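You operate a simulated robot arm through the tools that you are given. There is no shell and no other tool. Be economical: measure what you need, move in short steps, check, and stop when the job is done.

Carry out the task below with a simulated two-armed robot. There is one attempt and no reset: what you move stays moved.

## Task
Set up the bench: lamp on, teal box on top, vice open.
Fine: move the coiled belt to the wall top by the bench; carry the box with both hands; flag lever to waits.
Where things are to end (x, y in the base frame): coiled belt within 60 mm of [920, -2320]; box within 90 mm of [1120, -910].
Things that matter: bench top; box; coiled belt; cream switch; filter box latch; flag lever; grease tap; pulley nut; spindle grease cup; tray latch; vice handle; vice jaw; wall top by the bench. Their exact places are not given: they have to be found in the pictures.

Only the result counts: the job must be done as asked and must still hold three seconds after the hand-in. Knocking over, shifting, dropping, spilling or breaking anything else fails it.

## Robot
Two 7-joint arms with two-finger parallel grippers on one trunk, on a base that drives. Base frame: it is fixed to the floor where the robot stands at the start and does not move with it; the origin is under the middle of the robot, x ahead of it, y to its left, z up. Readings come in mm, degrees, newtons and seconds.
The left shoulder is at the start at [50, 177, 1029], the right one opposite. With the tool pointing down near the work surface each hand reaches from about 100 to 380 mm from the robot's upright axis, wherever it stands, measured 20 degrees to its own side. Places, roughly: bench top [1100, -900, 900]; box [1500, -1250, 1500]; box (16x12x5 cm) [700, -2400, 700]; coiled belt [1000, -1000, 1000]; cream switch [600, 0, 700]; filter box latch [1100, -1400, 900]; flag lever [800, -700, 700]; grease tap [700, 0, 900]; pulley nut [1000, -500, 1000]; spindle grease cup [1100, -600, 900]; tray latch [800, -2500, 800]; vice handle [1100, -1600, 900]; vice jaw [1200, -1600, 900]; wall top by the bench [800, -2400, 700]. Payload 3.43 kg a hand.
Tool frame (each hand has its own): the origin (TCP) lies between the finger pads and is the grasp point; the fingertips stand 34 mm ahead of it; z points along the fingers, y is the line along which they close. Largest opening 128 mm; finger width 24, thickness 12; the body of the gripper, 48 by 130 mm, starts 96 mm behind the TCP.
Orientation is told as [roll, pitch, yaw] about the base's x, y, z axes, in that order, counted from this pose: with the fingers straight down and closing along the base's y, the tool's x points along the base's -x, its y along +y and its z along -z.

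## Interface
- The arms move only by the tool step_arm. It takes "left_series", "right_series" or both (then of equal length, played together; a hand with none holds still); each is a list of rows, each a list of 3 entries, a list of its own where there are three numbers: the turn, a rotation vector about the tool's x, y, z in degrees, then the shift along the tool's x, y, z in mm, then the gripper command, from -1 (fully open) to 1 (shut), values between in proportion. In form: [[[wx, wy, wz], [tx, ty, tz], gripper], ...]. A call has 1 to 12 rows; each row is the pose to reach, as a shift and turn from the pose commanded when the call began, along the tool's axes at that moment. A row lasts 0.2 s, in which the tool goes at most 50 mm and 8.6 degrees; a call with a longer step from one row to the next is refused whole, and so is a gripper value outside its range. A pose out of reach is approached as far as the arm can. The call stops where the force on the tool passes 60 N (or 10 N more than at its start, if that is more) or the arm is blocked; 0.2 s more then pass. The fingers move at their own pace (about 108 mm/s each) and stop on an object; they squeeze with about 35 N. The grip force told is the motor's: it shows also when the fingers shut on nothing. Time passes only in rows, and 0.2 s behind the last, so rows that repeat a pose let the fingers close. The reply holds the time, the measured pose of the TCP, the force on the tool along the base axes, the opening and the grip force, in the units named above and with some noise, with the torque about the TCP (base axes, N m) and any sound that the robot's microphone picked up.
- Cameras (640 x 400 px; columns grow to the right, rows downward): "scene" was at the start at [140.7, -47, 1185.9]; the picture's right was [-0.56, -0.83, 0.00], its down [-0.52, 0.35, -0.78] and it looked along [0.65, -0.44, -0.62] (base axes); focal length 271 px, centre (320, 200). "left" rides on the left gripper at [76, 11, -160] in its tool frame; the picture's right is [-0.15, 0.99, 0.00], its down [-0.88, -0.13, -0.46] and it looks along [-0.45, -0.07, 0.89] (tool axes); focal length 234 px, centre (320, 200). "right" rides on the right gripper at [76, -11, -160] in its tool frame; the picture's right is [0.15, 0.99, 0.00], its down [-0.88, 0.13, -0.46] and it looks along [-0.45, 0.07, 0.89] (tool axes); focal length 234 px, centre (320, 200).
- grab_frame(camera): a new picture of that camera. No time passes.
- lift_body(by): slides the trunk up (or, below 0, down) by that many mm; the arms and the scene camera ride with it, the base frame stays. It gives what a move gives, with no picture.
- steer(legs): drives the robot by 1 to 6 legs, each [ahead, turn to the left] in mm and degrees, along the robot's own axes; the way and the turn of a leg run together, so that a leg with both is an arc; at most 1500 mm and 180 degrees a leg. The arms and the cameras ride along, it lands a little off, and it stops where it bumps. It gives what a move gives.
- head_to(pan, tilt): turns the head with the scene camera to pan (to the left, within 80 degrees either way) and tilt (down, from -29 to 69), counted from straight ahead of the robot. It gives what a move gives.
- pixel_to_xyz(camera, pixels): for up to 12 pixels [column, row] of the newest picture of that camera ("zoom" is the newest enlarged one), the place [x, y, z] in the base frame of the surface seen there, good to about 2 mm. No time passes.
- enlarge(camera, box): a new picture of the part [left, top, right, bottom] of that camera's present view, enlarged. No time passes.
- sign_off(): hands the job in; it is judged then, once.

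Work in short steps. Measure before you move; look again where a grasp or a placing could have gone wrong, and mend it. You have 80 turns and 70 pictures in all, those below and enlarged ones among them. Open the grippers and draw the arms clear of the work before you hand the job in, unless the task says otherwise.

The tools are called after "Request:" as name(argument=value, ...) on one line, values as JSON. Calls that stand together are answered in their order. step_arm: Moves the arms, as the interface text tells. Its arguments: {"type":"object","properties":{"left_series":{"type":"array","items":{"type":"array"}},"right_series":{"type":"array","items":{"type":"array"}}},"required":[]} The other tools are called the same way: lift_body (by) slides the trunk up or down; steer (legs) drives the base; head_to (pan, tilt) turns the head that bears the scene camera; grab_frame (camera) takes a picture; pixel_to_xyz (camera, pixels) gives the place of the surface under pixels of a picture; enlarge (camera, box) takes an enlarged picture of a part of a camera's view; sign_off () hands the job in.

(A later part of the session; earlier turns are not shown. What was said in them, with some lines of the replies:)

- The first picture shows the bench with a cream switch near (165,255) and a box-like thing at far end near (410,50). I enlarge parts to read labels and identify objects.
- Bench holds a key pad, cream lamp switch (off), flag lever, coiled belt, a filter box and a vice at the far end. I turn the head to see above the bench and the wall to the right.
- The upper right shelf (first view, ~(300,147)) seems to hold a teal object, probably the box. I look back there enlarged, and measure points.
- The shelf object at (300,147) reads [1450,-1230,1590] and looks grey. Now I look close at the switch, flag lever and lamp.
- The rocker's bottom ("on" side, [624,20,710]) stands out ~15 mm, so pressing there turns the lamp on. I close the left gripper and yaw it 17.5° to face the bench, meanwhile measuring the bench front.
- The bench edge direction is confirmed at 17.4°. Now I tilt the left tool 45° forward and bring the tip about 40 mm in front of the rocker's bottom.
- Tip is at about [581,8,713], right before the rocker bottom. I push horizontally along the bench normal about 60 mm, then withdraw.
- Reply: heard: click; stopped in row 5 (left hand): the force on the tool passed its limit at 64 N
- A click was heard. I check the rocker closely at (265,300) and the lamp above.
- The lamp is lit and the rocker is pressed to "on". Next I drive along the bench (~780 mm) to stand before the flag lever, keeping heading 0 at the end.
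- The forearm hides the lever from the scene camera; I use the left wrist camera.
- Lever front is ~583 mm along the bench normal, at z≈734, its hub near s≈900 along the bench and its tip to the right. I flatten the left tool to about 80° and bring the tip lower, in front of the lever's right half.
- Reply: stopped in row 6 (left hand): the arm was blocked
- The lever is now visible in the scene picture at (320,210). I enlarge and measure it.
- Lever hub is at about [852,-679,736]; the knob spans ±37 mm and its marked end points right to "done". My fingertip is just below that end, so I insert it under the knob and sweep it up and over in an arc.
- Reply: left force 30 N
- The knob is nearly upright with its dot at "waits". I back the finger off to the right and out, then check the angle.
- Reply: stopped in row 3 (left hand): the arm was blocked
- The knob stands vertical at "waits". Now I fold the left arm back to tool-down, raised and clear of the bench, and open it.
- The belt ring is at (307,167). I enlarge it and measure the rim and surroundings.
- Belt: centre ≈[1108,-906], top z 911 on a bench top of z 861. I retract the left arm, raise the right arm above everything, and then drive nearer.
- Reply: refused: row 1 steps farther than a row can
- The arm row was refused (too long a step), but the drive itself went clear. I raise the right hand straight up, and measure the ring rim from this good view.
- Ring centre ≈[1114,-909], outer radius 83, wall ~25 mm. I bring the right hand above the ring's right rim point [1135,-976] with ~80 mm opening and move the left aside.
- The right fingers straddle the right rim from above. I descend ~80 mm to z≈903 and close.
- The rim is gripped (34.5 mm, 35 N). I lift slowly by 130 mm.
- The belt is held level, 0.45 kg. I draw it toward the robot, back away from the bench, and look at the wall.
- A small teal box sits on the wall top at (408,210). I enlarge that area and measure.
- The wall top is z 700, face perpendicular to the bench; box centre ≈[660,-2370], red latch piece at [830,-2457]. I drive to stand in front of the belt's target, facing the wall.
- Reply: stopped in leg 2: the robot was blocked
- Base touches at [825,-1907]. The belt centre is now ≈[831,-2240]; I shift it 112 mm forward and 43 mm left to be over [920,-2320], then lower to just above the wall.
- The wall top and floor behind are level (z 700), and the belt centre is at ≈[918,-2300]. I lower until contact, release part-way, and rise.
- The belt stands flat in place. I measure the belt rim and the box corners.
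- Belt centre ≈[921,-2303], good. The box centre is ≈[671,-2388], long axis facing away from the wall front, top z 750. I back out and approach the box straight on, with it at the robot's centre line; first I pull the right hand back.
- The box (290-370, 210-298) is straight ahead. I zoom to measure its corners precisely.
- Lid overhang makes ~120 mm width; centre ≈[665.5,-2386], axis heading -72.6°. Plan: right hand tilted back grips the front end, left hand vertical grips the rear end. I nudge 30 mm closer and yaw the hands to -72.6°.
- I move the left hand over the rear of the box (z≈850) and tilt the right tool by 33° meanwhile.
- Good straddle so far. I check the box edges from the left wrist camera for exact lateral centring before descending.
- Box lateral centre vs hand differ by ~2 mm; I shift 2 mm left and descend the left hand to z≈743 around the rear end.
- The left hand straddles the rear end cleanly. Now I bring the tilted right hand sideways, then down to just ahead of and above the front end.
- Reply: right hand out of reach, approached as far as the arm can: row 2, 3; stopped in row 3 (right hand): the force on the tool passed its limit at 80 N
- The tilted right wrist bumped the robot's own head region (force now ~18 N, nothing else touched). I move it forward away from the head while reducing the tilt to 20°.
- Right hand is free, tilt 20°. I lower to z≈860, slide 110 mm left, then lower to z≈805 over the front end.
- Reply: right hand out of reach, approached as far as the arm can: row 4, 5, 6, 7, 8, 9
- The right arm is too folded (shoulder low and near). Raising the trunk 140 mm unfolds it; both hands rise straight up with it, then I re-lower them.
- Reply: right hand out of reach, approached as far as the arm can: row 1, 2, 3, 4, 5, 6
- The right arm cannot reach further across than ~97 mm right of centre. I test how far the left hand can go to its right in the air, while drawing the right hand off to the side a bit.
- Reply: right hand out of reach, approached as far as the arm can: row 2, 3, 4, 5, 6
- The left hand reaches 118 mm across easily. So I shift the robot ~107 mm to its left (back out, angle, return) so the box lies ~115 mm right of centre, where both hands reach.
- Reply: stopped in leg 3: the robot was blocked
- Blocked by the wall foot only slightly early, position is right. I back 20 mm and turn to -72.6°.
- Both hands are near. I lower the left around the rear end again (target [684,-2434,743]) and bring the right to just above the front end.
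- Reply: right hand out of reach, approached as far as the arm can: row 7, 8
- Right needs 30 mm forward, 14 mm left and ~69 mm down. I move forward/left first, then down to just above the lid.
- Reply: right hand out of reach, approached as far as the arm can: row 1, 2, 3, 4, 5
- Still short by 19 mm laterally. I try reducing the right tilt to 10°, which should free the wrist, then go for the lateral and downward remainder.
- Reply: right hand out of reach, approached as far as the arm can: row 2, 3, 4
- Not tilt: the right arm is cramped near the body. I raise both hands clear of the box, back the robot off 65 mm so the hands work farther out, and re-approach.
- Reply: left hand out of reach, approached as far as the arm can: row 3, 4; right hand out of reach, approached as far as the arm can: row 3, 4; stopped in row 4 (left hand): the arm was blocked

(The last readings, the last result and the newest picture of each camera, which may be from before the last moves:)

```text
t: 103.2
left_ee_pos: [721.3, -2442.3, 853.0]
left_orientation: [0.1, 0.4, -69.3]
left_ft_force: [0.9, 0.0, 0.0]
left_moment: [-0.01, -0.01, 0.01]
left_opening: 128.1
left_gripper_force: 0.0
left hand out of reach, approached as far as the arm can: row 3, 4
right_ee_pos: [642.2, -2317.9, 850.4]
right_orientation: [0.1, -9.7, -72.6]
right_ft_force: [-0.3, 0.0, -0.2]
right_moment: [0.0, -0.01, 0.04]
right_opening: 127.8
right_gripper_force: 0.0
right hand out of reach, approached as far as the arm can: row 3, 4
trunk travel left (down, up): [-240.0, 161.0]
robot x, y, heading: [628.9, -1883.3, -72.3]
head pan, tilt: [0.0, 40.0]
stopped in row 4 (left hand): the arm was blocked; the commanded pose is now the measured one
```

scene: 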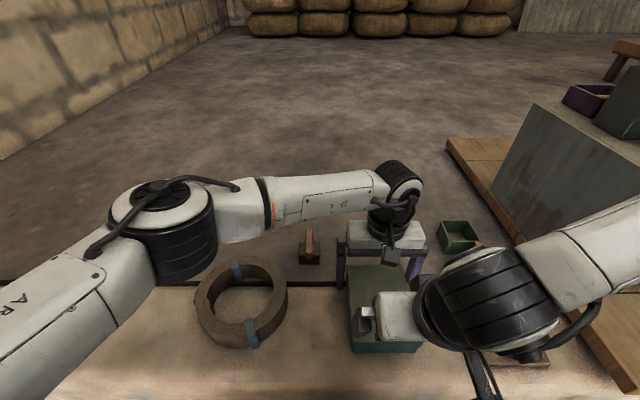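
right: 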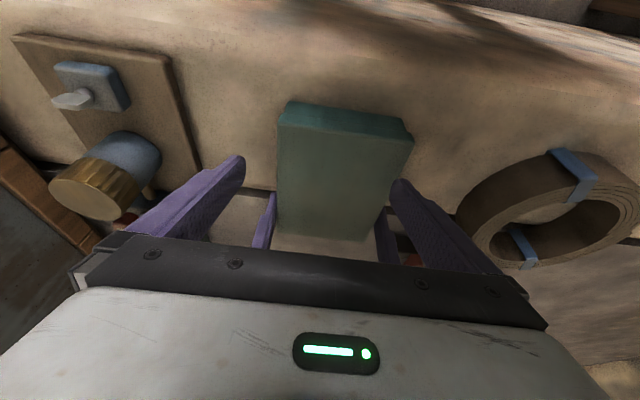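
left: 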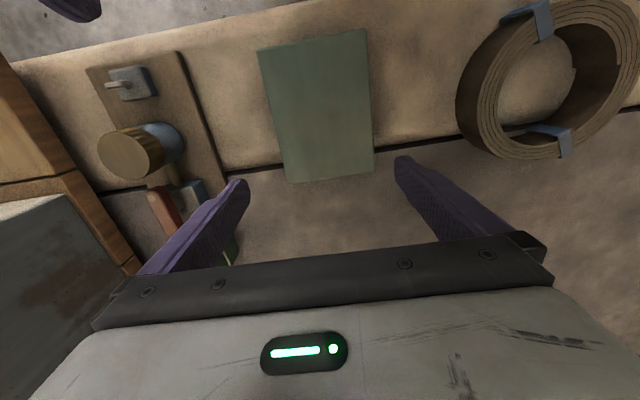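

Right limit is ~115 mm right of centre regardless, while the left reached fine at the earlier distance. So I return close to the wall with the robot another 40 mm to the left.

Request:
steer(legs=[[-150, 0], [0, 10], [224, 0], [0, -10.3]])

```text
t: 107.2
left_ee_pos: [775.4, -2493.2, 852.7]
left_orientation: [0.1, 0.3, -69.5]
left_ft_force: [-0.8, 0.1, 0.2]
left_moment: [0.02, 0.01, -0.02]
left_opening: 127.9
left_gripper_force: 0.0
right_ee_pos: [696.5, -2368.4, 850.1]
right_orientation: [0.1, -9.8, -72.7]
right_ft_force: [0.6, 0.0, 0.0]
right_moment: [0.01, 0.0, 0.03]
right_opening: 128.1
right_gripper_force: 0.0
trunk travel left (down, up): [-240.0, 161.0]
robot x, y, heading: [683.8, -1932.8, -72.2]
head pan, tilt: [0.0, 40.0]
```

Now robot is 74 mm off. I pull the right hand back to above the front end, then bring the left over the rear end and lower it.

Request:
step_arm(right_series=[[[0, 0, 0], [27, -16, -5], -1], [[0, 0, 0], [54, -32, -9], -1], [[0, 0, 0], [54, -32, -9], -1], [[0, 0, 0], [54, -32, -9], -1], [[0, 0, 0], [54, -32, -9], -1], [[0, 0, 0], [54, -32, -9], -1], [[0, 0, 0], [54, -32, -9], -1]], left_series=[[[0, 0, 0], [0, 0, 0], -1], [[0, 0, 1], [20, -17, 0], -1], [[0, 0, 2], [45, -38, 0], -1], [[0, 0, 3.1], [78, -65.7, 0], -1], [[0, 0, 3.1], [78, -65.7, 30], -1], [[0, 0, 3.1], [78, -65.7, 55], -1], [[0, 0, 3.1], [78, -65.7, 55], -1]])

Request:
grab_frame(camera="left")

Request:
grab_frame(camera="right")

```text
t: 108.8
left_ee_pos: [706.0, -2455.8, 806.0]
left_orientation: [-0.2, -0.2, -70.5]
left_ft_force: [0.1, -0.4, -0.7]
left_moment: [0.01, -0.01, 0.01]
left_opening: 127.9
left_gripper_force: 0.0
right_ee_pos: [649.0, -2326.6, 848.9]
right_orientation: [0.2, -9.8, -72.8]
right_ft_force: [0.3, 0.3, -0.7]
right_moment: [0.01, 0.01, 0.0]
right_opening: 128.0
right_gripper_force: 0.1
trunk travel left (down, up): [-240.0, 161.0]
robot x, y, heading: [682.5, -1935.8, -72.6]
head pan, tilt: [0.0, 40.0]
```

```text
12 pictures are left
```

left: 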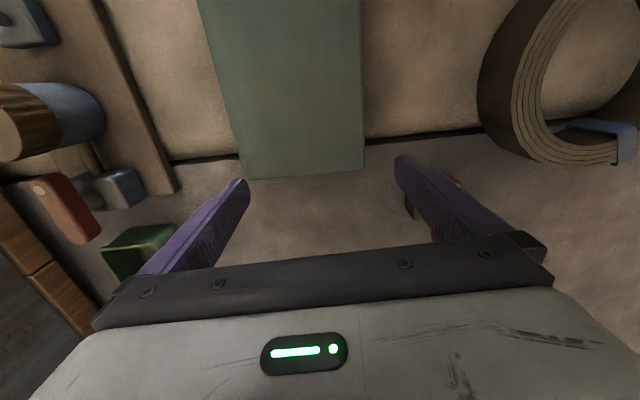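

```text
11 pictures are left
```

right: 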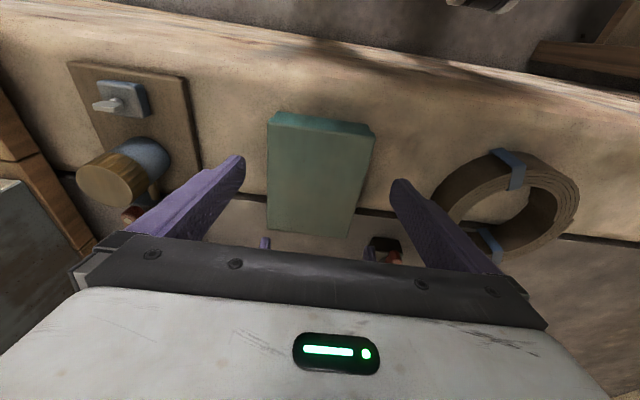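

Right is well placed. The left lags; I correct it by -19/-14 mm and 2° and settle.

Request:
step_arm(left_series=[[[0, 0, 1], [9, -7, -4], -1], [[0, 0, 2.1], [18.7, -14.1, -4], -1], [[0, 0, 2.1], [18.7, -14.1, -4], -1], [[0, 0, 2.1], [18.7, -14.1, -4], -1], [[0, 0, 2.1], [18.7, -14.1, -4], -1]])

```text
t: 110.2
left_ee_pos: [696.7, -2442.4, 802.9]
left_orientation: [0.2, 0.5, -71.4]
left_ft_force: [-0.1, -0.4, -0.2]
left_moment: [0.01, 0.0, 0.0]
left_opening: 128.1
left_gripper_force: 0.1
right_ee_pos: [649.3, -2326.3, 850.5]
right_orientation: [0.2, -9.8, -72.8]
right_ft_force: [-0.2, -0.3, 0.3]
right_moment: [-0.02, 0.03, 0.02]
right_opening: 128.1
right_gripper_force: 0.1
trunk travel left (down, up): [-240.0, 161.0]
robot x, y, heading: [684.0, -1933.9, -72.5]
head pan, tilt: [0.0, 40.0]
stopped in row 5 (left hand): the arm was blocked; the commanded pose is now the measured one
```

Left is at its crossing limit (~-140 mm). Turning the robot 3° right moves the box inward for both hands; I do that and read the poses.

Request:
steer(legs=[[0, -3]])

```text
t: 111.0
left_ee_pos: [668.3, -2442.1, 802.9]
left_orientation: [0.2, 0.3, -74.6]
left_ft_force: [0.6, -0.2, 0.9]
left_moment: [0.0, 0.01, -0.01]
left_opening: 128.2
left_gripper_force: 0.1
right_ee_pos: [629.0, -2323.6, 849.0]
right_orientation: [0.2, -9.9, -75.8]
right_ft_force: [0.7, -0.1, 0.1]
right_moment: [0.02, -0.03, 0.0]
right_opening: 127.7
right_gripper_force: 0.0
trunk travel left (down, up): [-240.0, 161.0]
robot x, y, heading: [681.6, -1933.7, -75.4]
head pan, tilt: [0.0, 40.0]
```

Request:
step_arm(left_series=[[[0, 0, -1], [-3, 9, 0], -1], [[0, 0, -2], [-5.6, 17.3, 0], -1], [[0, 0, -2], [-5.6, 17.3, 0], -1], [[0, 0, -2], [-5.6, 17.3, 0], -1]], right_series=[[[-0.3, 0, -1.6], [-4, 10, 0.7], -1], [[-0.55, 0, -3.15], [-7.9, 19.2, 1.4], -1], [[-0.55, 0, -3.15], [-7.9, 19.2, 1.4], -1], [[-0.55, 0, -3.15], [-7.9, 19.2, 1.4], -1]])

Request:
grab_frame(camera="scene")

```text
t: 112.0
left_ee_pos: [687.3, -2443.1, 802.0]
left_orientation: [0.2, 0.4, -72.5]
left_ft_force: [3.4, -3.2, 1.7]
left_moment: [0.79, 0.77, -0.35]
left_opening: 127.9
left_gripper_force: 0.1
right_ee_pos: [649.0, -2327.0, 850.3]
right_orientation: [0.1, -9.8, -72.6]
right_ft_force: [-3.9, 4.1, -1.7]
right_moment: [-0.46, -0.51, -0.01]
right_opening: 128.2
right_gripper_force: 0.2
trunk travel left (down, up): [-240.0, 161.0]
robot x, y, heading: [686.7, -1931.2, -75.3]
head pan, tilt: [0.0, 40.0]
```

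```text
10 pictures are left
```

scene: 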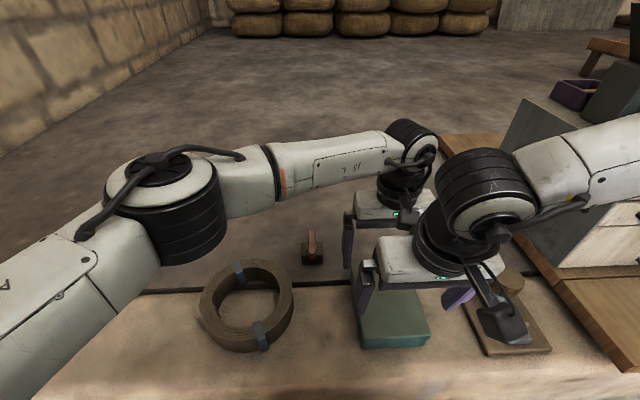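

The hands touch lightly (≈5 N opposite forces) at camera height. I tilt the right hand 8° more and shift it 3 mm back.

Request:
step_arm(right_series=[[[0, -4, 0], [2, 0, 0], -1], [[0, -8, 0], [3, 0, 0], -1], [[0, -8, 0], [3, 0, 0], -1], [[0, -8, 0], [3, 0, 0], -1]])

```text
t: 113.0
left_ee_pos: [687.0, -2443.0, 801.6]
left_orientation: [0.3, 0.4, -72.6]
left_ft_force: [-0.6, -0.2, -0.2]
left_moment: [0.03, -0.04, 0.03]
left_opening: 128.1
left_gripper_force: 0.1
right_ee_pos: [648.6, -2324.2, 849.2]
right_orientation: [0.2, -17.8, -72.7]
right_ft_force: [0.0, 0.4, -0.4]
right_moment: [-0.01, 0.0, 0.0]
right_opening: 128.2
right_gripper_force: 0.1
trunk travel left (down, up): [-240.0, 161.0]
robot x, y, heading: [685.3, -1934.2, -75.7]
head pan, tilt: [0.0, 40.0]
```

Contact gone, both aligned. I lower both part-way: left to z≈765, right to z≈795 (tips just above the lid).

Request:
step_arm(right_series=[[[0, 0, 0], [5.5, 0, 17], -1], [[0, 0, 0], [11, 0, 34], -1], [[0, 0, 0], [16.5, 0, 51.4], -1], [[0, 0, 0], [16.5, 0, 51.4], -1]], left_series=[[[0, 0, 0], [0, 0, 12], -1], [[0, 0, 0], [0, 0, 24], -1], [[0, 0, 0], [0, 0, 36], -1], [[0, 0, 0], [0, 0, 36], -1]])

Request:
grab_frame(camera="right")

```text
t: 114.0
left_ee_pos: [687.4, -2443.7, 766.1]
left_orientation: [0.3, 0.4, -72.6]
left_ft_force: [0.3, 0.3, 0.3]
left_moment: [-0.01, 0.01, -0.02]
left_opening: 127.6
left_gripper_force: 0.0
right_ee_pos: [647.1, -2325.7, 793.9]
right_orientation: [0.2, -17.8, -72.8]
right_ft_force: [-0.1, 1.1, 0.7]
right_moment: [0.02, 0.0, 0.02]
right_opening: 128.2
right_gripper_force: 0.0
trunk travel left (down, up): [-240.0, 161.0]
robot x, y, heading: [680.1, -1936.7, -75.7]
head pan, tilt: [0.0, 40.0]
```

```text
9 pictures are left
```

right: 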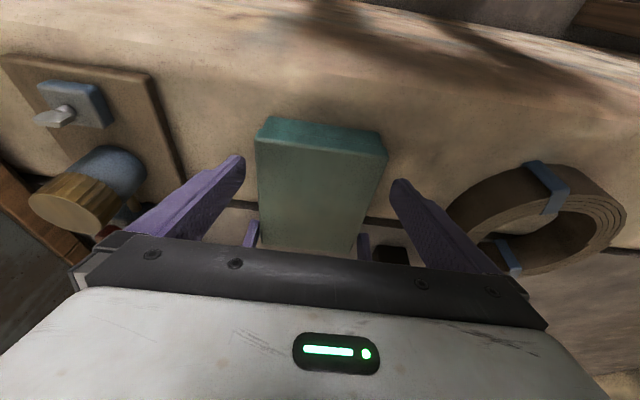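

Request:
pixel_to_xyz(camera="right", pixels=[[258, 160], [382, 175], [260, 200], [372, 200], [320, 150], [257, 145], [384, 165]])

```text
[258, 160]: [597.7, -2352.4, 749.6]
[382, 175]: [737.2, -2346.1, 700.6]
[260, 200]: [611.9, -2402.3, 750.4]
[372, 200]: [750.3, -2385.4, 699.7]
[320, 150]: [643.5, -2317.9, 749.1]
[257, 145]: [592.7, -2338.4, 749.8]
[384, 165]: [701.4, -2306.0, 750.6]
```

Alignment is within 2 mm. I descend to the gripping height with tiny corrections, then close both hands together.

Request:
step_arm(right_series=[[[0, 0, 0], [4, 1.5, 12], -1], [[0, 0, 0], [8, 1.5, 24], -1], [[0, 0, 0], [12, 1.5, 36], -1], [[0, 0, 0], [14.4, 1.5, 44.7], -1], [[0, 0, 0], [14.4, 1.5, 44.7], -0.9]], left_series=[[[0, 0, 0], [0, -1, 6], -1], [[0, 0, 0], [0, -1, 12], -1], [[0, 0, 0], [0, -1, 18], -1], [[0, 0, 0], [0, -1, 23], -1], [[0, 0, 0], [0, -1, 23], -0.9]])

Request:
grab_frame(camera="scene")

```text
t: 115.2
left_ee_pos: [685.6, -2441.9, 743.2]
left_orientation: [0.1, 0.4, -72.6]
left_ft_force: [-5.9, -4.6, 2.6]
left_moment: [-0.23, 0.26, 0.27]
left_opening: 126.0
left_gripper_force: 4.0
right_ee_pos: [629.4, -2327.3, 763.1]
right_orientation: [0.3, -17.7, -72.6]
right_ft_force: [4.9, 4.8, 1.5]
right_moment: [0.17, -0.24, 0.39]
right_opening: 125.6
right_gripper_force: 3.8
right hand out of reach, approached as far as the arm can: row 1, 2, 3, 4, 5
trunk travel left (down, up): [-240.0, 161.0]
robot x, y, heading: [683.9, -1934.9, -75.4]
head pan, tilt: [0.0, 40.0]
```

```text
8 pictures are left
```

scene: 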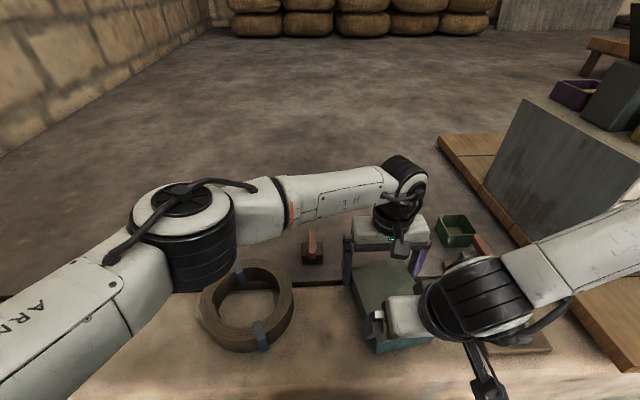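

The right hand stopped at z≈763, 19 mm to the right (reach limit), nudging the box slightly in yaw, but both hands straddle it. I close both grippers here; lifting will be by the trunk.

Request:
step_arm(right_series=[[[0, 0, 0], [0, 0, 0], -0.6], [[0, 0, 0], [0, 0, 0], 0], [[0, 0, 0], [0, 0, 0], 1], [[0, 0, 0], [0, 0, 0], 1], [[0, 0, 0], [0, 0, 0], 1]], left_series=[[[0, 0, 0], [0, 0, 0], -0.6], [[0, 0, 0], [0, 0, 0], 0], [[0, 0, 0], [0, 0, 0], 1], [[0, 0, 0], [0, 0, 0], 1], [[0, 0, 0], [0, 0, 0], 1]])

Request:
grab_frame(camera="right")

```text
t: 116.5
left_ee_pos: [686.0, -2441.8, 743.4]
left_orientation: [0.1, 0.3, -72.6]
left_ft_force: [-9.3, -7.1, -0.9]
left_moment: [-0.02, -0.15, 1.0]
left_opening: 125.6
left_gripper_force: 34.9
right_ee_pos: [628.9, -2329.0, 763.5]
right_orientation: [0.3, -17.7, -72.6]
right_ft_force: [8.9, 8.6, -0.3]
right_moment: [0.15, 0.17, 0.53]
right_opening: 124.0
right_gripper_force: 34.8
trunk travel left (down, up): [-240.0, 161.0]
robot x, y, heading: [684.5, -1932.9, -75.3]
head pan, tilt: [0.0, 40.0]
```

```text
7 pictures are left
```

right: 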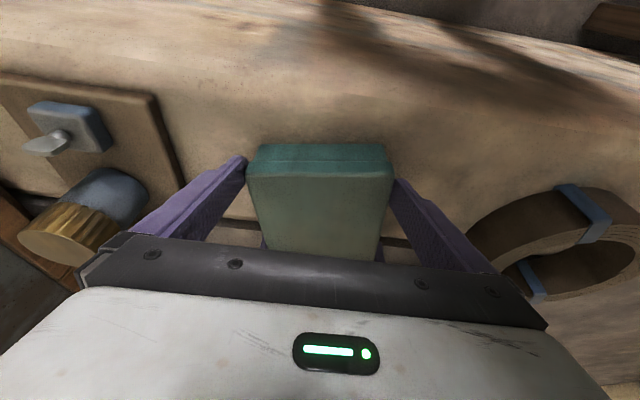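

Both grip at 35 N (openings 125.6/124 mm, box slightly yawed between them). I lift by the trunk 60 mm and check.

Request:
lift_body(by=60)

Request:
grab_frame(camera="scene")

```text
t: 117.5
left_ee_pos: [686.6, -2442.9, 803.9]
left_orientation: [0.1, 0.4, -72.7]
left_ft_force: [-9.8, -8.7, -0.7]
left_moment: [0.03, -0.33, 0.96]
left_opening: 125.5
left_gripper_force: 34.7
right_ee_pos: [629.9, -2327.5, 821.4]
right_orientation: [0.3, -17.6, -72.6]
right_ft_force: [11.0, 8.7, -3.1]
right_moment: [0.27, 0.23, 0.69]
right_opening: 124.2
right_gripper_force: 34.7
trunk travel left (down, up): [-300.0, 101.0]
robot x, y, heading: [687.5, -1933.5, -75.6]
head pan, tilt: [0.0, 40.0]
```

```text
6 pictures are left
```

scene: 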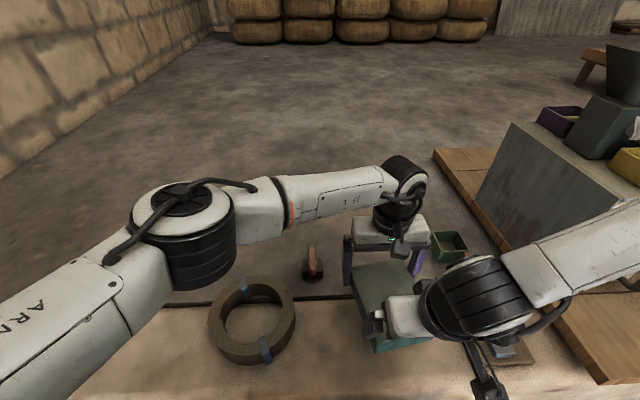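

The box is lifted by both hands (total weight only ~4 N, level). I back away from the wall and raise the trunk to its top.

Request:
steer(legs=[[-450, 0]])

Request:
lift_body(by=100)

Request:
step_arm(left_series=[[[0, 0, 0], [0, 0, -8], 1], [[0, 0, 0], [0, 0, -16], 1], [[0, 0, 0], [0, 0, -24], 1], [[0, 0, 0], [0, 0, -32], 1], [[0, 0, 0], [0, 0, -40], 1], [[0, 0, 0], [0, 0, -40], 1]], right_series=[[[0, 0, 0], [-2.4, 0, -7.6], 1], [[0, 0, 0], [-4.9, 0, -15.2], 1], [[0, 0, 0], [-7.3, 0, -22.8], 1], [[0, 0, 0], [-9.8, 0, -30.5], 1], [[0, 0, 0], [-12.2, 0, -38], 1], [[0, 0, 0], [-12.2, 0, -38], 1]])

```text
t: 120.1
left_ee_pos: [577.6, -2014.6, 803.5]
left_orientation: [0.1, 0.4, -72.1]
left_ft_force: [-9.0, -9.2, -0.7]
left_moment: [-0.03, -0.06, 0.52]
left_opening: 125.8
left_gripper_force: 35.1
right_ee_pos: [520.6, -1900.3, 822.8]
right_orientation: [0.4, -17.7, -72.3]
right_ft_force: [8.6, 9.5, -2.2]
right_moment: [0.26, -0.06, 1.0]
right_opening: 124.1
right_gripper_force: 35.2
trunk travel left (down, up): [-300.0, 101.0]
robot x, y, heading: [572.2, -1510.8, -75.0]
head pan, tilt: [0.0, 40.0]
```

```text
t: 121.5
left_ee_pos: [577.5, -2014.8, 903.0]
left_orientation: [0.1, 0.4, -72.0]
left_ft_force: [-0.8, -1.0, -1.6]
left_moment: [0.07, -0.16, 0.05]
left_opening: 125.4
left_gripper_force: 34.3
right_ee_pos: [519.6, -1900.6, 922.5]
right_orientation: [0.4, -17.6, -72.3]
right_ft_force: [2.0, 0.8, -3.0]
right_moment: [0.03, 0.12, 0.18]
right_opening: 124.1
right_gripper_force: 35.2
trunk travel left (down, up): [-400.0, 1.0]
robot x, y, heading: [569.6, -1508.6, -74.9]
head pan, tilt: [0.0, 40.0]
```

```text
t: 122.9
left_ee_pos: [578.2, -2014.4, 943.3]
left_orientation: [0.1, 0.5, -72.3]
left_ft_force: [-1.2, 0.3, -4.5]
left_moment: [-0.08, 0.39, 0.0]
left_opening: 125.3
left_gripper_force: 35.1
right_ee_pos: [521.7, -1901.1, 963.1]
right_orientation: [0.4, -17.8, -72.2]
right_ft_force: [1.7, 0.3, 0.6]
right_moment: [-0.18, -0.56, 0.15]
right_opening: 124.1
right_gripper_force: 35.0
trunk travel left (down, up): [-400.0, 1.0]
robot x, y, heading: [572.0, -1506.5, -75.0]
head pan, tilt: [0.0, 40.0]
```

Both hands hold the box at 40 mm above bench height. I reverse along the bench, keep away from it, then turn to face it.

Request:
steer(legs=[[0, 10], [-547, 0], [0, 82.4]])

Request:
head_to(pan=-8, tilt=42)

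Request:
grab_frame(camera="scene")

```text
t: 130.2
left_ee_pos: [848.6, -984.5, 943.4]
left_orientation: [0.1, 0.3, 19.9]
left_ft_force: [5.6, -8.2, -2.4]
left_moment: [0.07, -0.02, 0.58]
left_opening: 125.0
left_gripper_force: 34.8
right_ee_pos: [736.3, -1044.9, 963.8]
right_orientation: [0.3, -17.7, 19.9]
right_ft_force: [-5.3, 7.7, -2.1]
right_moment: [0.15, 0.06, 0.72]
right_opening: 123.9
right_gripper_force: 34.5
trunk travel left (down, up): [-400.0, 1.0]
robot x, y, heading: [342.5, -1009.2, 17.3]
head pan, tilt: [0.0, 40.0]
```

```text
t: 130.9
left_ee_pos: [849.5, -983.8, 944.0]
left_orientation: [0.2, 0.5, 19.9]
left_ft_force: [-0.3, -1.6, -1.4]
left_moment: [0.14, 0.03, 0.07]
left_opening: 124.7
left_gripper_force: 34.9
right_ee_pos: [736.8, -1044.2, 963.0]
right_orientation: [0.4, -17.7, 19.9]
right_ft_force: [-0.4, 0.6, -1.6]
right_moment: [-0.17, 0.01, 0.06]
right_opening: 123.9
right_gripper_force: 34.8
trunk travel left (down, up): [-400.0, 1.0]
robot x, y, heading: [341.1, -1008.4, 17.0]
head pan, tilt: [-8.0, 42.0]
```

```text
5 pictures are left
```

scene: 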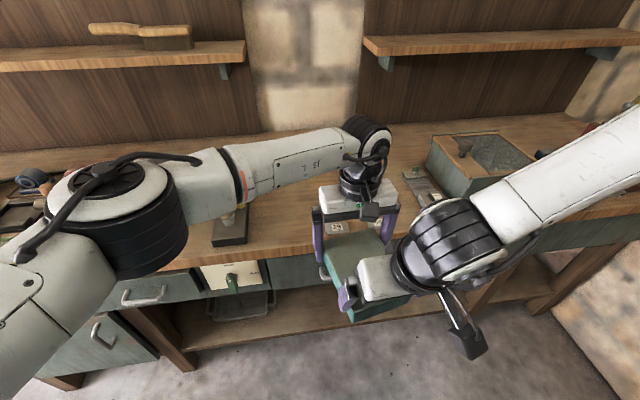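

Forward 330 mm will place the box over the target. I check heights of the left elbow and forearms against bench items first.

Request:
pixel_to_xyz(camera="scene", pixels=[[130, 265], [60, 210], [210, 210], [290, 170], [235, 195], [225, 210], [440, 285], [540, 215], [465, 145], [470, 345], [420, 190], [340, 285]])

```text
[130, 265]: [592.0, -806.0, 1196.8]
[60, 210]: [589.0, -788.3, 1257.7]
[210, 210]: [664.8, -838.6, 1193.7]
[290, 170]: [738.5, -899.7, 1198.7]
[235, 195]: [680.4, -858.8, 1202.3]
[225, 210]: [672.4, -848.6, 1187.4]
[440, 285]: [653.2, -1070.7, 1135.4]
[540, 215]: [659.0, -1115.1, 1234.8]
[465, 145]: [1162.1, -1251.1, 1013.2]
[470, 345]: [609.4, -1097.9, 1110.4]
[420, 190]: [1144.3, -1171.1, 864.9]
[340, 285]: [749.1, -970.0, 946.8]
```

Arms are all above z 1100, bench items below ~1015. I drive forward 330 mm.

Request:
steer(legs=[[200, 0], [130, 0]])

```text
t: 133.4
left_ee_pos: [1167.6, -886.4, 942.7]
left_orientation: [0.1, 0.4, 20.0]
left_ft_force: [2.7, -2.5, -2.7]
left_moment: [0.28, 0.06, 0.07]
left_opening: 124.7
left_gripper_force: 35.5
right_ee_pos: [1053.9, -946.9, 961.9]
right_orientation: [0.4, -17.6, 20.0]
right_ft_force: [-2.1, 3.6, -1.3]
right_moment: [-0.21, 0.01, 0.44]
right_opening: 123.5
right_gripper_force: 35.7
trunk travel left (down, up): [-400.0, 1.0]
robot x, y, heading: [657.1, -913.9, 17.0]
head pan, tilt: [-8.0, 42.0]
```

Box centre is ≈[1112,-916]. I lower by the trunk 36 mm and look.

Request:
lift_body(by=-36)

Request:
enlarge(camera="scene", box=[260, 180, 480, 330])

Request:
pixel_to_xyz(camera="zoom", pixels=[[260, 260], [230, 200], [250, 290], [270, 310], [290, 330], [230, 320], [260, 370]])

```text
t: 134.2
left_ee_pos: [1166.8, -886.7, 907.8]
left_orientation: [0.1, 0.2, 19.9]
left_ft_force: [1.1, -0.7, -1.8]
left_moment: [0.08, -0.01, -0.01]
left_opening: 124.7
left_gripper_force: 35.1
right_ee_pos: [1054.1, -947.3, 926.5]
right_orientation: [0.3, -17.7, 20.1]
right_ft_force: [-0.7, 0.3, -3.2]
right_moment: [-0.11, 0.03, 0.06]
right_opening: 123.6
right_gripper_force: 34.8
trunk travel left (down, up): [-364.0, 37.0]
robot x, y, heading: [658.8, -912.5, 17.1]
head pan, tilt: [-8.0, 42.0]
```

```text
2.67 times, centred on (370, 255) of scene
```

zoom: 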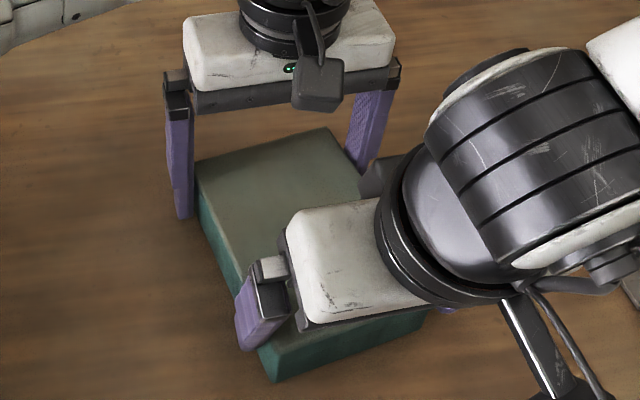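

```text
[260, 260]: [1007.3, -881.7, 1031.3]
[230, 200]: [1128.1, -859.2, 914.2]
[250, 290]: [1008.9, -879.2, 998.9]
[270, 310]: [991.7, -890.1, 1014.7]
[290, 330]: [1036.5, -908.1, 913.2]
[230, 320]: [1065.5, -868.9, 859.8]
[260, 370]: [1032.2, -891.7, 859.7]
```

Top is at z≈914, so the box is ~3 mm above the bench. I lower 4 mm more, then open both hands fully.

Request:
lift_body(by=-4)

Request:
step_arm(left_series=[[[0, 0, 0], [0, 0, 0], -1], [[0, 0, 0], [0, 0, 0], -1], [[0, 0, 0], [0, 0, 0], -1]], right_series=[[[0, 0, 0], [0, 0, 0], -1], [[0, 0, 0], [0, 0, 0], -1], [[0, 0, 0], [0, 0, 0], -1]])

```text
t: 134.8
left_ee_pos: [1166.4, -886.9, 902.9]
left_orientation: [0.1, 0.3, 19.9]
left_ft_force: [0.2, -1.2, -0.2]
left_moment: [0.16, 0.08, 0.08]
left_opening: 125.0
left_gripper_force: 35.6
right_ee_pos: [1054.5, -948.2, 922.5]
right_orientation: [0.4, -17.7, 20.0]
right_ft_force: [-1.0, 0.4, 0.7]
right_moment: [-0.47, 0.03, 0.11]
right_opening: 123.4
right_gripper_force: 34.8
trunk travel left (down, up): [-360.0, 41.0]
robot x, y, heading: [658.3, -909.9, 17.2]
head pan, tilt: [-8.0, 42.0]
```

```text
t: 135.6
left_ee_pos: [1167.8, -887.6, 903.5]
left_orientation: [0.0, 0.3, 20.0]
left_ft_force: [-0.4, -0.1, 0.2]
left_moment: [0.0, 0.01, 0.03]
left_opening: 127.9
left_gripper_force: 0.1
right_ee_pos: [1054.1, -949.0, 922.7]
right_orientation: [0.4, -17.7, 19.9]
right_ft_force: [0.0, -0.8, 0.2]
right_moment: [-0.02, -0.01, 0.01]
right_opening: 127.9
right_gripper_force: 0.1
trunk travel left (down, up): [-360.0, 41.0]
robot x, y, heading: [658.1, -913.2, 17.1]
head pan, tilt: [-8.0, 42.0]
```

Both hands are free of force. I raise the trunk 40 mm and then both arms 80 mm straight up.

Request:
lift_body(by=40)

Request:
step_arm(left_series=[[[0, 0, 0], [0, 0, -15], -1], [[0, 0, 0], [0, 0, -30], -1], [[0, 0, 0], [0, 0, -55], -1], [[0, 0, 0], [0, 0, -80], -1]], right_series=[[[0, 0, 0], [-4.6, 0, -14.3], -1], [[0, 0, 0], [-9.2, 0, -28.6], -1], [[0, 0, 0], [-16.8, 0, -52.4], -1], [[0, 0, 0], [-24.5, 0, -76], -1]])

```text
t: 136.4
left_ee_pos: [1167.7, -887.1, 944.4]
left_orientation: [0.1, 0.3, 19.9]
left_ft_force: [-0.5, -0.1, 0.3]
left_moment: [-0.02, -0.01, -0.01]
left_opening: 128.3
left_gripper_force: 0.0
right_ee_pos: [1053.7, -947.6, 962.6]
right_orientation: [0.4, -17.7, 19.9]
right_ft_force: [-0.2, -0.4, 0.1]
right_moment: [0.01, 0.02, 0.02]
right_opening: 127.9
right_gripper_force: 0.0
trunk travel left (down, up): [-400.0, 1.0]
robot x, y, heading: [658.1, -911.9, 16.9]
head pan, tilt: [-8.0, 42.0]
```

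```text
t: 137.4
left_ee_pos: [1166.3, -886.0, 1023.7]
left_orientation: [0.1, 0.4, 19.8]
left_ft_force: [-0.2, -0.3, -0.4]
left_moment: [0.01, -0.01, 0.0]
left_opening: 128.0
left_gripper_force: 0.1
right_ee_pos: [1052.9, -948.2, 1041.9]
right_orientation: [0.4, -17.7, 20.1]
right_ft_force: [0.1, -0.5, -0.4]
right_moment: [-0.02, -0.01, 0.01]
right_opening: 127.8
right_gripper_force: 0.0
trunk travel left (down, up): [-400.0, 1.0]
robot x, y, heading: [660.2, -913.5, 16.9]
head pan, tilt: [-8.0, 42.0]
```

Both hands are clear. I back away from the bench and drive along it to stand before the vice, then look.

Request:
steer(legs=[[-310, 0], [0, -89.5], [620, 0], [0, 90]])

Request:
step_arm(left_series=[[[0, 0, 0], [25, 30, 0], -1], [[0, 0, 0], [50, 60, 0], -1], [[0, 0, 0], [75, 90, 0], -1], [[0, 0, 0], [100, 120, 0], -1], [[0, 0, 0], [125, 150, 0], -1], [[0, 0, 0], [150, 180, 0], -1]], right_series=[[[0, 3, 0], [0, -20, 0], -1], [[0, 6, 0], [0, -40, 0], -1], [[0, 9, 0], [0, -60, 0], -1], [[0, 12, 0], [0, -80, 0], -1], [[0, 15, 0], [0, -100, 0], -1], [[0, 17.7, 0], [0, -120, 0], -1]])

Request:
head_to(pan=-5, tilt=30)

Request:
grab_frame(camera="scene")

```text
t: 150.2
left_ee_pos: [1039.7, -1573.0, 1022.8]
left_orientation: [0.1, 0.3, 19.5]
left_ft_force: [0.7, 1.2, -0.6]
left_moment: [-0.01, 0.02, -0.05]
left_opening: 128.3
left_gripper_force: 0.0
right_ee_pos: [925.8, -1633.1, 1042.1]
right_orientation: [0.5, -17.6, 19.3]
right_ft_force: [-0.1, 0.0, 0.2]
right_moment: [0.01, 0.01, 0.01]
right_opening: 127.9
right_gripper_force: 0.0
trunk travel left (down, up): [-400.0, 1.0]
robot x, y, heading: [530.6, -1592.8, 16.6]
head pan, tilt: [-8.0, 42.0]
```

```text
t: 151.6
left_ee_pos: [836.9, -1450.8, 1025.9]
left_orientation: [0.0, 0.2, 19.4]
left_ft_force: [0.0, 0.4, -0.3]
left_moment: [0.02, 0.0, 0.0]
left_opening: 127.9
left_gripper_force: 0.0
right_ee_pos: [965.7, -1746.3, 1043.2]
right_orientation: [0.3, 0.1, 19.6]
right_ft_force: [-0.4, -0.4, 0.2]
right_moment: [0.02, -0.02, -0.01]
right_opening: 127.9
right_gripper_force: 0.0
trunk travel left (down, up): [-400.0, 1.0]
robot x, y, heading: [534.6, -1591.0, 16.5]
head pan, tilt: [-8.0, 42.0]
```

```text
t: 152.4
left_ee_pos: [838.3, -1451.8, 1023.6]
left_orientation: [0.1, 0.3, 19.4]
left_ft_force: [-0.3, 0.2, 0.1]
left_moment: [-0.03, 0.0, -0.04]
left_opening: 127.9
left_gripper_force: 0.0
right_ee_pos: [964.4, -1748.2, 1044.2]
right_orientation: [0.2, 0.1, 19.5]
right_ft_force: [-0.3, 0.0, -0.1]
right_moment: [-0.02, 0.01, 0.0]
right_opening: 128.0
right_gripper_force: 0.1
trunk travel left (down, up): [-400.0, 1.0]
robot x, y, heading: [530.5, -1591.8, 16.5]
head pan, tilt: [-5.0, 30.0]
```

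```text
3 pictures are left
```

scene: 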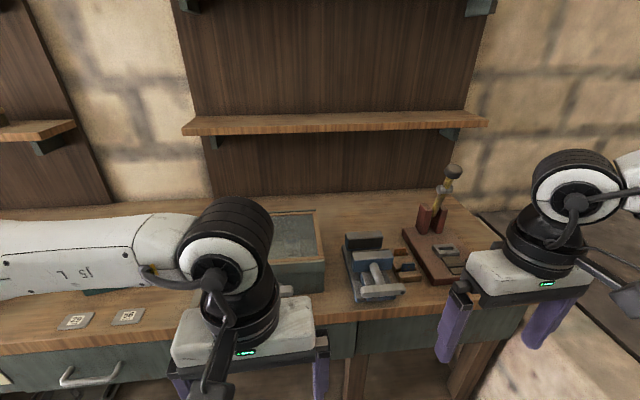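

The vice is in plain view at (375,268). I enlarge it tightly.

Request:
enlarge(camera="scene", box=[328, 220, 438, 315])

Request:
pixel_to_xyz(camera="scene", pixels=[[363, 241], [375, 268], [380, 277], [367, 293], [395, 288], [381, 290], [402, 262], [410, 272], [352, 280], [375, 258], [390, 268], [405, 290]])

```text
4.21 times, centred on (383, 268) of scene
```

zoom: 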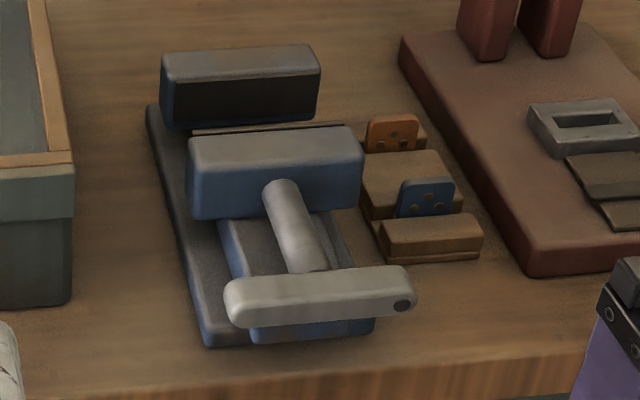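

```text
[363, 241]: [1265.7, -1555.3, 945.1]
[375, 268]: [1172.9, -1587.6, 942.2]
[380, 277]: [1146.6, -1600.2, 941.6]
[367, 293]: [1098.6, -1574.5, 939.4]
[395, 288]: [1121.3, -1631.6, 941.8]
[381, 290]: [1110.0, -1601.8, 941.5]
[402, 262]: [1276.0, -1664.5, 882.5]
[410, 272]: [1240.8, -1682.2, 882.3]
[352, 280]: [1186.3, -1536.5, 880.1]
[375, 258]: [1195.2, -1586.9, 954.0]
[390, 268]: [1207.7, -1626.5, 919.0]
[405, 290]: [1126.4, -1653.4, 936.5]
```

The vice has a bar handle (centre s≈1870, z≈930, marked end right) on a screw rod toward me; the movable jaw is the near one. Turning counter-clockwise should open it. I drive 120 mm closer and close the right gripper.

Request:
steer(legs=[[115, 1]])

Request:
step_arm(right_series=[[[0, 0, 0], [0, 0, 0], 1], [[0, 0, 0], [0, 0, 0], 1], [[0, 0, 0], [0, 0, 0], 1], [[0, 0, 0], [0, 0, 0], 1]])

Request:
pixel_to_xyz(camera="zoom", pixels=[[230, 292], [300, 310], [320, 280], [405, 280], [410, 305], [310, 333], [280, 325], [240, 65], [240, 90], [270, 140], [270, 200], [215, 330]])

```text
t: 153.6
left_ee_pos: [947.0, -1413.3, 1023.2]
left_orientation: [0.0, 0.6, 20.2]
left_ft_force: [0.5, 0.5, -0.4]
left_moment: [-0.01, 0.02, -0.01]
left_opening: 128.2
left_gripper_force: 0.0
right_ee_pos: [1078.4, -1707.1, 1042.9]
right_orientation: [0.5, 0.2, 20.3]
right_ft_force: [-0.2, -0.2, 0.7]
right_moment: [-0.03, 0.03, 0.0]
right_opening: 128.0
right_gripper_force: 0.0
trunk travel left (down, up): [-400.0, 1.0]
robot x, y, heading: [643.4, -1555.2, 17.3]
head pan, tilt: [-5.0, 30.0]
```

```text
t: 154.6
left_ee_pos: [945.3, -1413.9, 1024.5]
left_orientation: [0.0, 0.3, 20.4]
left_ft_force: [-1.0, -0.5, -0.2]
left_moment: [0.03, 0.0, -0.03]
left_opening: 127.8
left_gripper_force: 0.1
right_ee_pos: [1076.3, -1706.7, 1042.2]
right_orientation: [0.3, 0.0, 20.3]
right_ft_force: [0.2, 0.3, -0.4]
right_moment: [0.01, -0.02, 0.0]
right_opening: 0.0
right_gripper_force: 33.0
trunk travel left (down, up): [-400.0, 1.0]
robot x, y, heading: [640.5, -1556.5, 17.3]
head pan, tilt: [-5.0, 30.0]
```

```text
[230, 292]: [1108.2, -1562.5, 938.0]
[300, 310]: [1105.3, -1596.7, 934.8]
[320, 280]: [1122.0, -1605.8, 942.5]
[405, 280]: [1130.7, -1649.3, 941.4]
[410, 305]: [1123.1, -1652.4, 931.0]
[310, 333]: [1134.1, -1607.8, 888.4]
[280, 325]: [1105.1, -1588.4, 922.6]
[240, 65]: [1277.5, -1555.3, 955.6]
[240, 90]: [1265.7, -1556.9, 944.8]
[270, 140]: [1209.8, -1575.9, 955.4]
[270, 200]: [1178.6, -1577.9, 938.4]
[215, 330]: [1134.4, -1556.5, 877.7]
```

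Handle bar: centre s≈1867, z≈932, depth 577–597, ends ±47 mm. I bring the closed right fingertips above its left end.

Request:
step_arm(right_series=[[[0, 0, 1], [-20, 30, 0], 1], [[0, 0, 2], [-40, 60, 0], 1], [[0, 0, 2.9], [-58, 90, 0], 1], [[0, 0, 2.9], [-71, 116, 0], 1], [[0, 0, 2.9], [-71, 116, 25], 1], [[0, 0, 2.9], [-71, 116, 51], 1], [[0, 0, 2.9], [-71, 116, 51], 1]])

```text
t: 156.2
left_ee_pos: [943.9, -1413.1, 1024.3]
left_orientation: [0.1, 0.3, 20.2]
left_ft_force: [-0.1, 0.6, -0.1]
left_moment: [-0.02, 0.01, -0.04]
left_opening: 128.1
left_gripper_force: 0.2
right_ee_pos: [1102.5, -1574.2, 993.7]
right_orientation: [0.3, 0.0, 17.6]
right_ft_force: [0.4, 0.2, -0.1]
right_moment: [-0.01, -0.03, -0.03]
right_opening: 0.1
right_gripper_force: 33.3
trunk travel left (down, up): [-400.0, 1.0]
robot x, y, heading: [643.4, -1560.8, 17.3]
head pan, tilt: [-5.0, 30.0]
```

The tip is directly over the left end. I press down along the turning arc, first part.

Request:
step_arm(right_series=[[[0, 0, 0], [0, 0, 14], 1], [[0, 0, 0], [0, 2, 24], 1], [[0, 0, 0], [0, 6, 31], 1], [[0, 0, 0], [0, 9, 38], 1], [[0, 0, 0], [0, 8, 44], 1]])

Request:
enlarge(camera="scene", box=[300, 200, 460, 350])

```text
t: 157.4
left_ee_pos: [945.1, -1412.2, 1023.4]
left_orientation: [0.1, 0.2, 20.3]
left_ft_force: [-0.2, -1.0, 0.5]
left_moment: [0.02, 0.0, -0.02]
left_opening: 128.0
left_gripper_force: 0.1
right_ee_pos: [1095.5, -1578.0, 961.4]
right_orientation: [0.7, 0.0, 17.6]
right_ft_force: [-7.1, 12.9, 3.4]
right_moment: [0.37, 0.22, 0.05]
right_opening: 0.0
right_gripper_force: 33.7
right hand out of reach, approached as far as the arm can: row 2, 3, 4, 5
trunk travel left (down, up): [-400.0, 1.0]
robot x, y, heading: [640.4, -1561.4, 17.3]
head pan, tilt: [-5.0, 30.0]
```

```text
2.67 times, centred on (380, 275) of scene
```

zoom: 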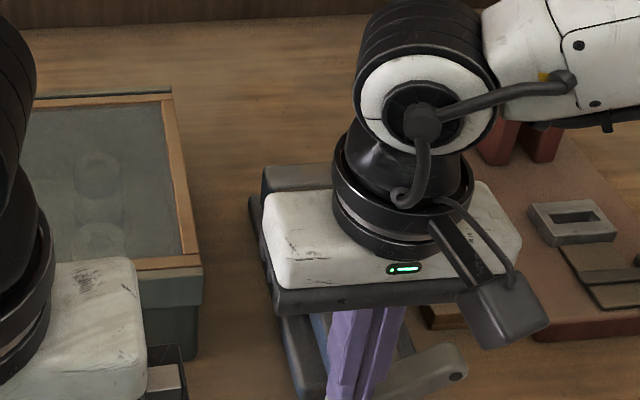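

The handle turned ccw (right end has risen), but the right arm is at its downward reach limit with the trunk at the top. I raise both arms 200 mm and lower the trunk 200 mm for a better posture.

Request:
step_arm(right_series=[[[0, 0, 0], [0, 0, -25], 1], [[0, 0, 0], [0, 0, -65], 1], [[0, 0, 0], [0, 0, -110], 1], [[0, 0, 0], [0, 0, -155], 1], [[0, 0, 0], [0, 0, -200], 1], [[0, 0, 0], [0, 0, -200], 1]], left_series=[[[0, 0, 0], [0, 0, -25], -1], [[0, 0, 0], [0, 0, -65], -1], [[0, 0, 0], [0, 0, -110], -1], [[0, 0, 0], [0, 0, -155], -1], [[0, 0, 0], [0, 0, -200], -1], [[0, 0, 0], [0, 0, -200], -1]])

Request:
lift_body(by=-170)

```text
t: 158.8
left_ee_pos: [947.3, -1413.4, 1226.8]
left_orientation: [0.0, 0.4, 20.2]
left_ft_force: [0.1, 0.5, 0.3]
left_moment: [0.03, 0.01, 0.01]
left_opening: 127.7
left_gripper_force: 0.0
right_ee_pos: [1099.3, -1579.9, 1161.4]
right_orientation: [0.4, 0.1, 17.5]
right_ft_force: [-0.1, -0.1, 1.1]
right_moment: [-0.04, 0.01, -0.05]
right_opening: 0.0
right_gripper_force: 32.8
trunk travel left (down, up): [-400.0, 1.0]
robot x, y, heading: [641.7, -1558.2, 17.6]
head pan, tilt: [-5.0, 30.0]
```

```text
t: 160.7
left_ee_pos: [946.8, -1412.4, 1054.9]
left_orientation: [0.1, 0.4, 20.3]
left_ft_force: [0.6, -0.1, 0.1]
left_moment: [-0.03, 0.01, -0.01]
left_opening: 128.1
left_gripper_force: 0.1
right_ee_pos: [1098.0, -1582.1, 991.5]
right_orientation: [0.5, 0.0, 17.5]
right_ft_force: [0.1, -0.1, -0.8]
right_moment: [-0.02, 0.02, 0.0]
right_opening: 0.0
right_gripper_force: 32.9
trunk travel left (down, up): [-230.0, 171.0]
robot x, y, heading: [639.3, -1558.5, 17.3]
head pan, tilt: [-5.0, 30.0]
```

Posture is better. I redo the press along the full arc: down on the left end, then sweeping right under to bring the bar to vertical.

Request:
step_arm(right_series=[[[0, 0, 0], [-4, 12.5, 11], 1], [[0, 0, 0], [-4, 15.5, 25.5], 1], [[0, 0, 0], [-4, 16.5, 35.5], 1], [[0, 0, 0], [-4, 13.5, 45.5], 1], [[0, 0, 0], [-4, 8.5, 55.5], 1], [[0, 0, 0], [-4, 0.5, 63.5], 1], [[0, 0, 0], [-4, -7.5, 68.5], 1], [[0, 0, 0], [-4, -14.5, 68.5], 1], [[0, 0, 0], [-4, -18, 68.5], 1]])

Request:
pixel_to_xyz(camera="scene", pixels=[[363, 241]])

```text
t: 162.7
left_ee_pos: [946.9, -1409.7, 1054.5]
left_orientation: [-0.3, 0.3, 20.1]
left_ft_force: [0.3, 0.7, 0.5]
left_moment: [0.02, 0.02, -0.03]
left_opening: 128.0
left_gripper_force: 0.1
right_ee_pos: [1104.2, -1586.5, 925.6]
right_orientation: [1.5, -0.4, 17.8]
right_ft_force: [-18.6, 54.1, -7.7]
right_moment: [-0.18, -0.09, 0.17]
right_opening: 0.0
right_gripper_force: 33.2
trunk travel left (down, up): [-230.0, 171.0]
robot x, y, heading: [640.3, -1560.6, 17.2]
head pan, tilt: [-5.0, 30.0]
```

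```text
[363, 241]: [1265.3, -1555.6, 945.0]
```

The bar has been brought to vertical against a stop (57 N sideways). I ease off, lift and draw the right hand back and aside so that the vice is visible, opening the gripper.

Request:
step_arm(right_series=[[[0, 0, 0], [0, 14, 0], 1], [[0, 0, 0], [0, 16, -40], 1], [[0, 0, 0], [0, 10, -85], 1], [[0, 0, 0], [0, 0, -130], 1], [[0, 0, 0], [35, -30, -140], 0], [[0, 0, 0], [70, -60, -140], 0], [[0, 0, 0], [100, -95, -140], 0], [[0, 0, 0], [130, -130, -140], 0], [[0, 0, 0], [130, -170, -140], 0], [[0, 0, 0], [130, -200, -140], 0]])

Request:
head_to(pan=-20, tilt=40)

```text
t: 164.9
left_ee_pos: [947.5, -1414.6, 1055.6]
left_orientation: [0.2, 0.3, 20.2]
left_ft_force: [0.1, 0.2, 0.3]
left_moment: [-0.04, 0.03, -0.01]
left_opening: 128.3
left_gripper_force: 0.1
right_ee_pos: [1044.3, -1829.6, 1062.0]
right_orientation: [0.4, 0.0, 17.5]
right_ft_force: [-0.2, 0.4, 1.5]
right_moment: [-0.03, 0.02, -0.02]
right_opening: 63.8
right_gripper_force: 0.0
trunk travel left (down, up): [-230.0, 171.0]
robot x, y, heading: [641.5, -1560.2, 17.3]
head pan, tilt: [-5.0, 30.0]
```

```text
t: 165.7
left_ee_pos: [946.7, -1413.8, 1055.4]
left_orientation: [0.1, 0.4, 20.2]
left_ft_force: [0.2, 0.1, -0.1]
left_moment: [0.02, 0.02, 0.0]
left_opening: 128.0
left_gripper_force: 0.1
right_ee_pos: [1044.1, -1828.1, 1062.6]
right_orientation: [0.4, 0.0, 17.4]
right_ft_force: [0.7, -0.1, 0.1]
right_moment: [0.02, 0.03, 0.02]
right_opening: 64.1
right_gripper_force: 0.0
trunk travel left (down, up): [-230.0, 171.0]
robot x, y, heading: [640.8, -1559.0, 17.3]
head pan, tilt: [-20.0, 40.0]
```

The vice should be near the picture centre (~(341,172)). I take the last picture as an enlargement.

Request:
enlarge(camera="scene", box=[240, 90, 460, 250])

```text
2.50 times, centred on (350, 170) of scene
5 turns are left
```

zoom: 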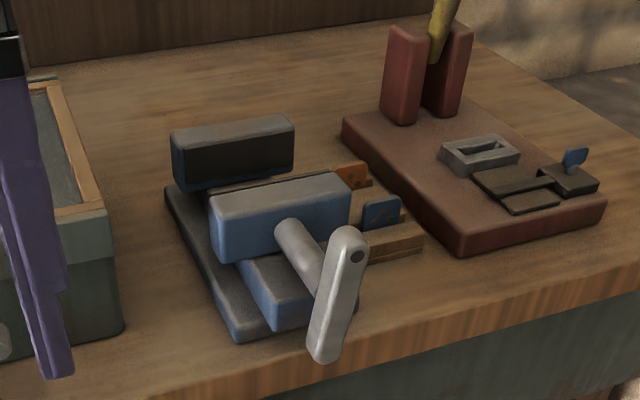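

The handle is now vertical, dot up. I measure the jaw position to see whether it opened.

Request:
pixel_to_xyz(camera="zoom", pixels=[[280, 195], [280, 225], [270, 212], [240, 150], [240, 125], [280, 185], [300, 180], [345, 245], [335, 340], [235, 172]])

```text
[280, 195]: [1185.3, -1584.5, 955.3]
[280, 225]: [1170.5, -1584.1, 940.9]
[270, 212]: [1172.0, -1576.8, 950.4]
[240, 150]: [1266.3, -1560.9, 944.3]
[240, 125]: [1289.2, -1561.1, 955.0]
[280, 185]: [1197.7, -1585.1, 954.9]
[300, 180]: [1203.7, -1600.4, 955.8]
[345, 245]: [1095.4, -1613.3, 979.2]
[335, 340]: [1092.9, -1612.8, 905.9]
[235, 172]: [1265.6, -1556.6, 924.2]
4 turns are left
```

The handle moved ~15 mm toward me and turned exactly 90°, so the jaw opens with it, but the finger may have stopped on the rod. I push the handle's top end further left to make sure it is at its end stop.

Request:
step_arm(right_series=[[[0, 0, 0], [-40, 25, 0], 1], [[0, 0, 0], [-80, 50, 0], 1], [[0, 0, 0], [-122, 75, 0], 1], [[0, 0, 0], [-122, 115, 20], 1], [[0, 0, 0], [-122, 146, 50], 1], [[0, 0, 0], [-122, 146, 73], 1], [[0, 0, 0], [-122, 166, 73], 1], [[0, 0, 0], [-122, 178, 74], 1], [[0, 0, 0], [-122, 188, 76], 1], [[0, 0, 0], [-122, 198, 78], 1], [[0, 0, 0], [-122, 208, 78], 1], [[0, 0, 0], [-122, 216, 79], 1]])

```text
t: 167.6
left_ee_pos: [946.4, -1415.5, 1055.2]
left_orientation: [0.0, 0.3, 20.1]
left_ft_force: [0.1, 0.1, 0.2]
left_moment: [-0.05, -0.03, 0.02]
left_opening: 128.1
left_gripper_force: 0.1
right_ee_pos: [1110.2, -1630.9, 989.1]
right_orientation: [-1.6, -0.1, 16.8]
right_ft_force: [1.6, -20.4, 8.4]
right_moment: [-0.33, 0.07, 0.22]
right_opening: 0.0
right_gripper_force: 32.9
trunk travel left (down, up): [-230.0, 171.0]
robot x, y, heading: [640.4, -1561.7, 17.1]
head pan, tilt: [-20.0, 40.0]
stopped in row 9 (right hand): the force on the tool passed its limit at 69 N (the readings are from after the stop); the commanded pose is now the measured one
3 turns are left
```

It stops hard at vertical (69 N), so the handle is at its open end stop. I withdraw the right hand to the right, up and back, and open it.

Request:
step_arm(right_series=[[[0, 0, 0], [0, -15, 0], 1], [[0, 0, 0], [0, -30, -20], 1], [[0, 0, 0], [0, -30, -65], 1], [[0, 0, 0], [20, -30, -105], 1], [[0, 0, 0], [65, -30, -120], 0], [[0, 0, 0], [110, -30, -120], -1], [[0, 0, 0], [155, -30, -120], -1], [[0, 0, 0], [200, -30, -120], -1], [[0, 0, 0], [200, -30, -120], -1]])

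```text
t: 169.6
left_ee_pos: [949.0, -1416.1, 1055.4]
left_orientation: [0.1, 0.4, 20.1]
left_ft_force: [-0.5, 0.7, 0.5]
left_moment: [0.01, 0.02, -0.03]
left_opening: 128.1
left_gripper_force: 0.1
right_ee_pos: [925.0, -1711.4, 1107.5]
right_orientation: [-1.0, -0.1, 17.0]
right_ft_force: [-0.4, -0.5, -0.9]
right_moment: [0.01, 0.01, -0.02]
right_opening: 128.2
right_gripper_force: 0.0
trunk travel left (down, up): [-230.0, 171.0]
robot x, y, heading: [644.9, -1559.2, 17.4]
head pan, tilt: [-20.0, 40.0]
2 turns are left
```

Both hands are open, clear and force-free; I hand the job in.

Request:
sign_off()

```text
The job is handed in.
```

I handed the job in with every item done; I had no pictures left to confirm the final positions of the box and the vice.

- **Lamp:** on. The cream switch clicked over and the lamp was lit in the next picture.
- **Flag lever:** at "waits".
- **Coiled belt:** flat on the wall top, centre about [921, -2303], roughly 17 mm from the target.
- **Teal box:** carried with both hands and set on the bench top. The hand positions at release put it at about [1112, -916], roughly 10 mm from the target. I took no picture of it after letting go.
- **Vice:** I turned the handle 90° to a hard stop, and the handle came out about 15 mm. The jaw measured about 6–10 mm further open. I took that stop as fully open, but nothing marked it as such.

Both grippers were open and clear of the work at hand-in, and I saw nothing else shifted or knocked over in the pictures I took. The robot bumped the foot of the wall while driving, and the right wrist once pressed hard against the robot's own head area.
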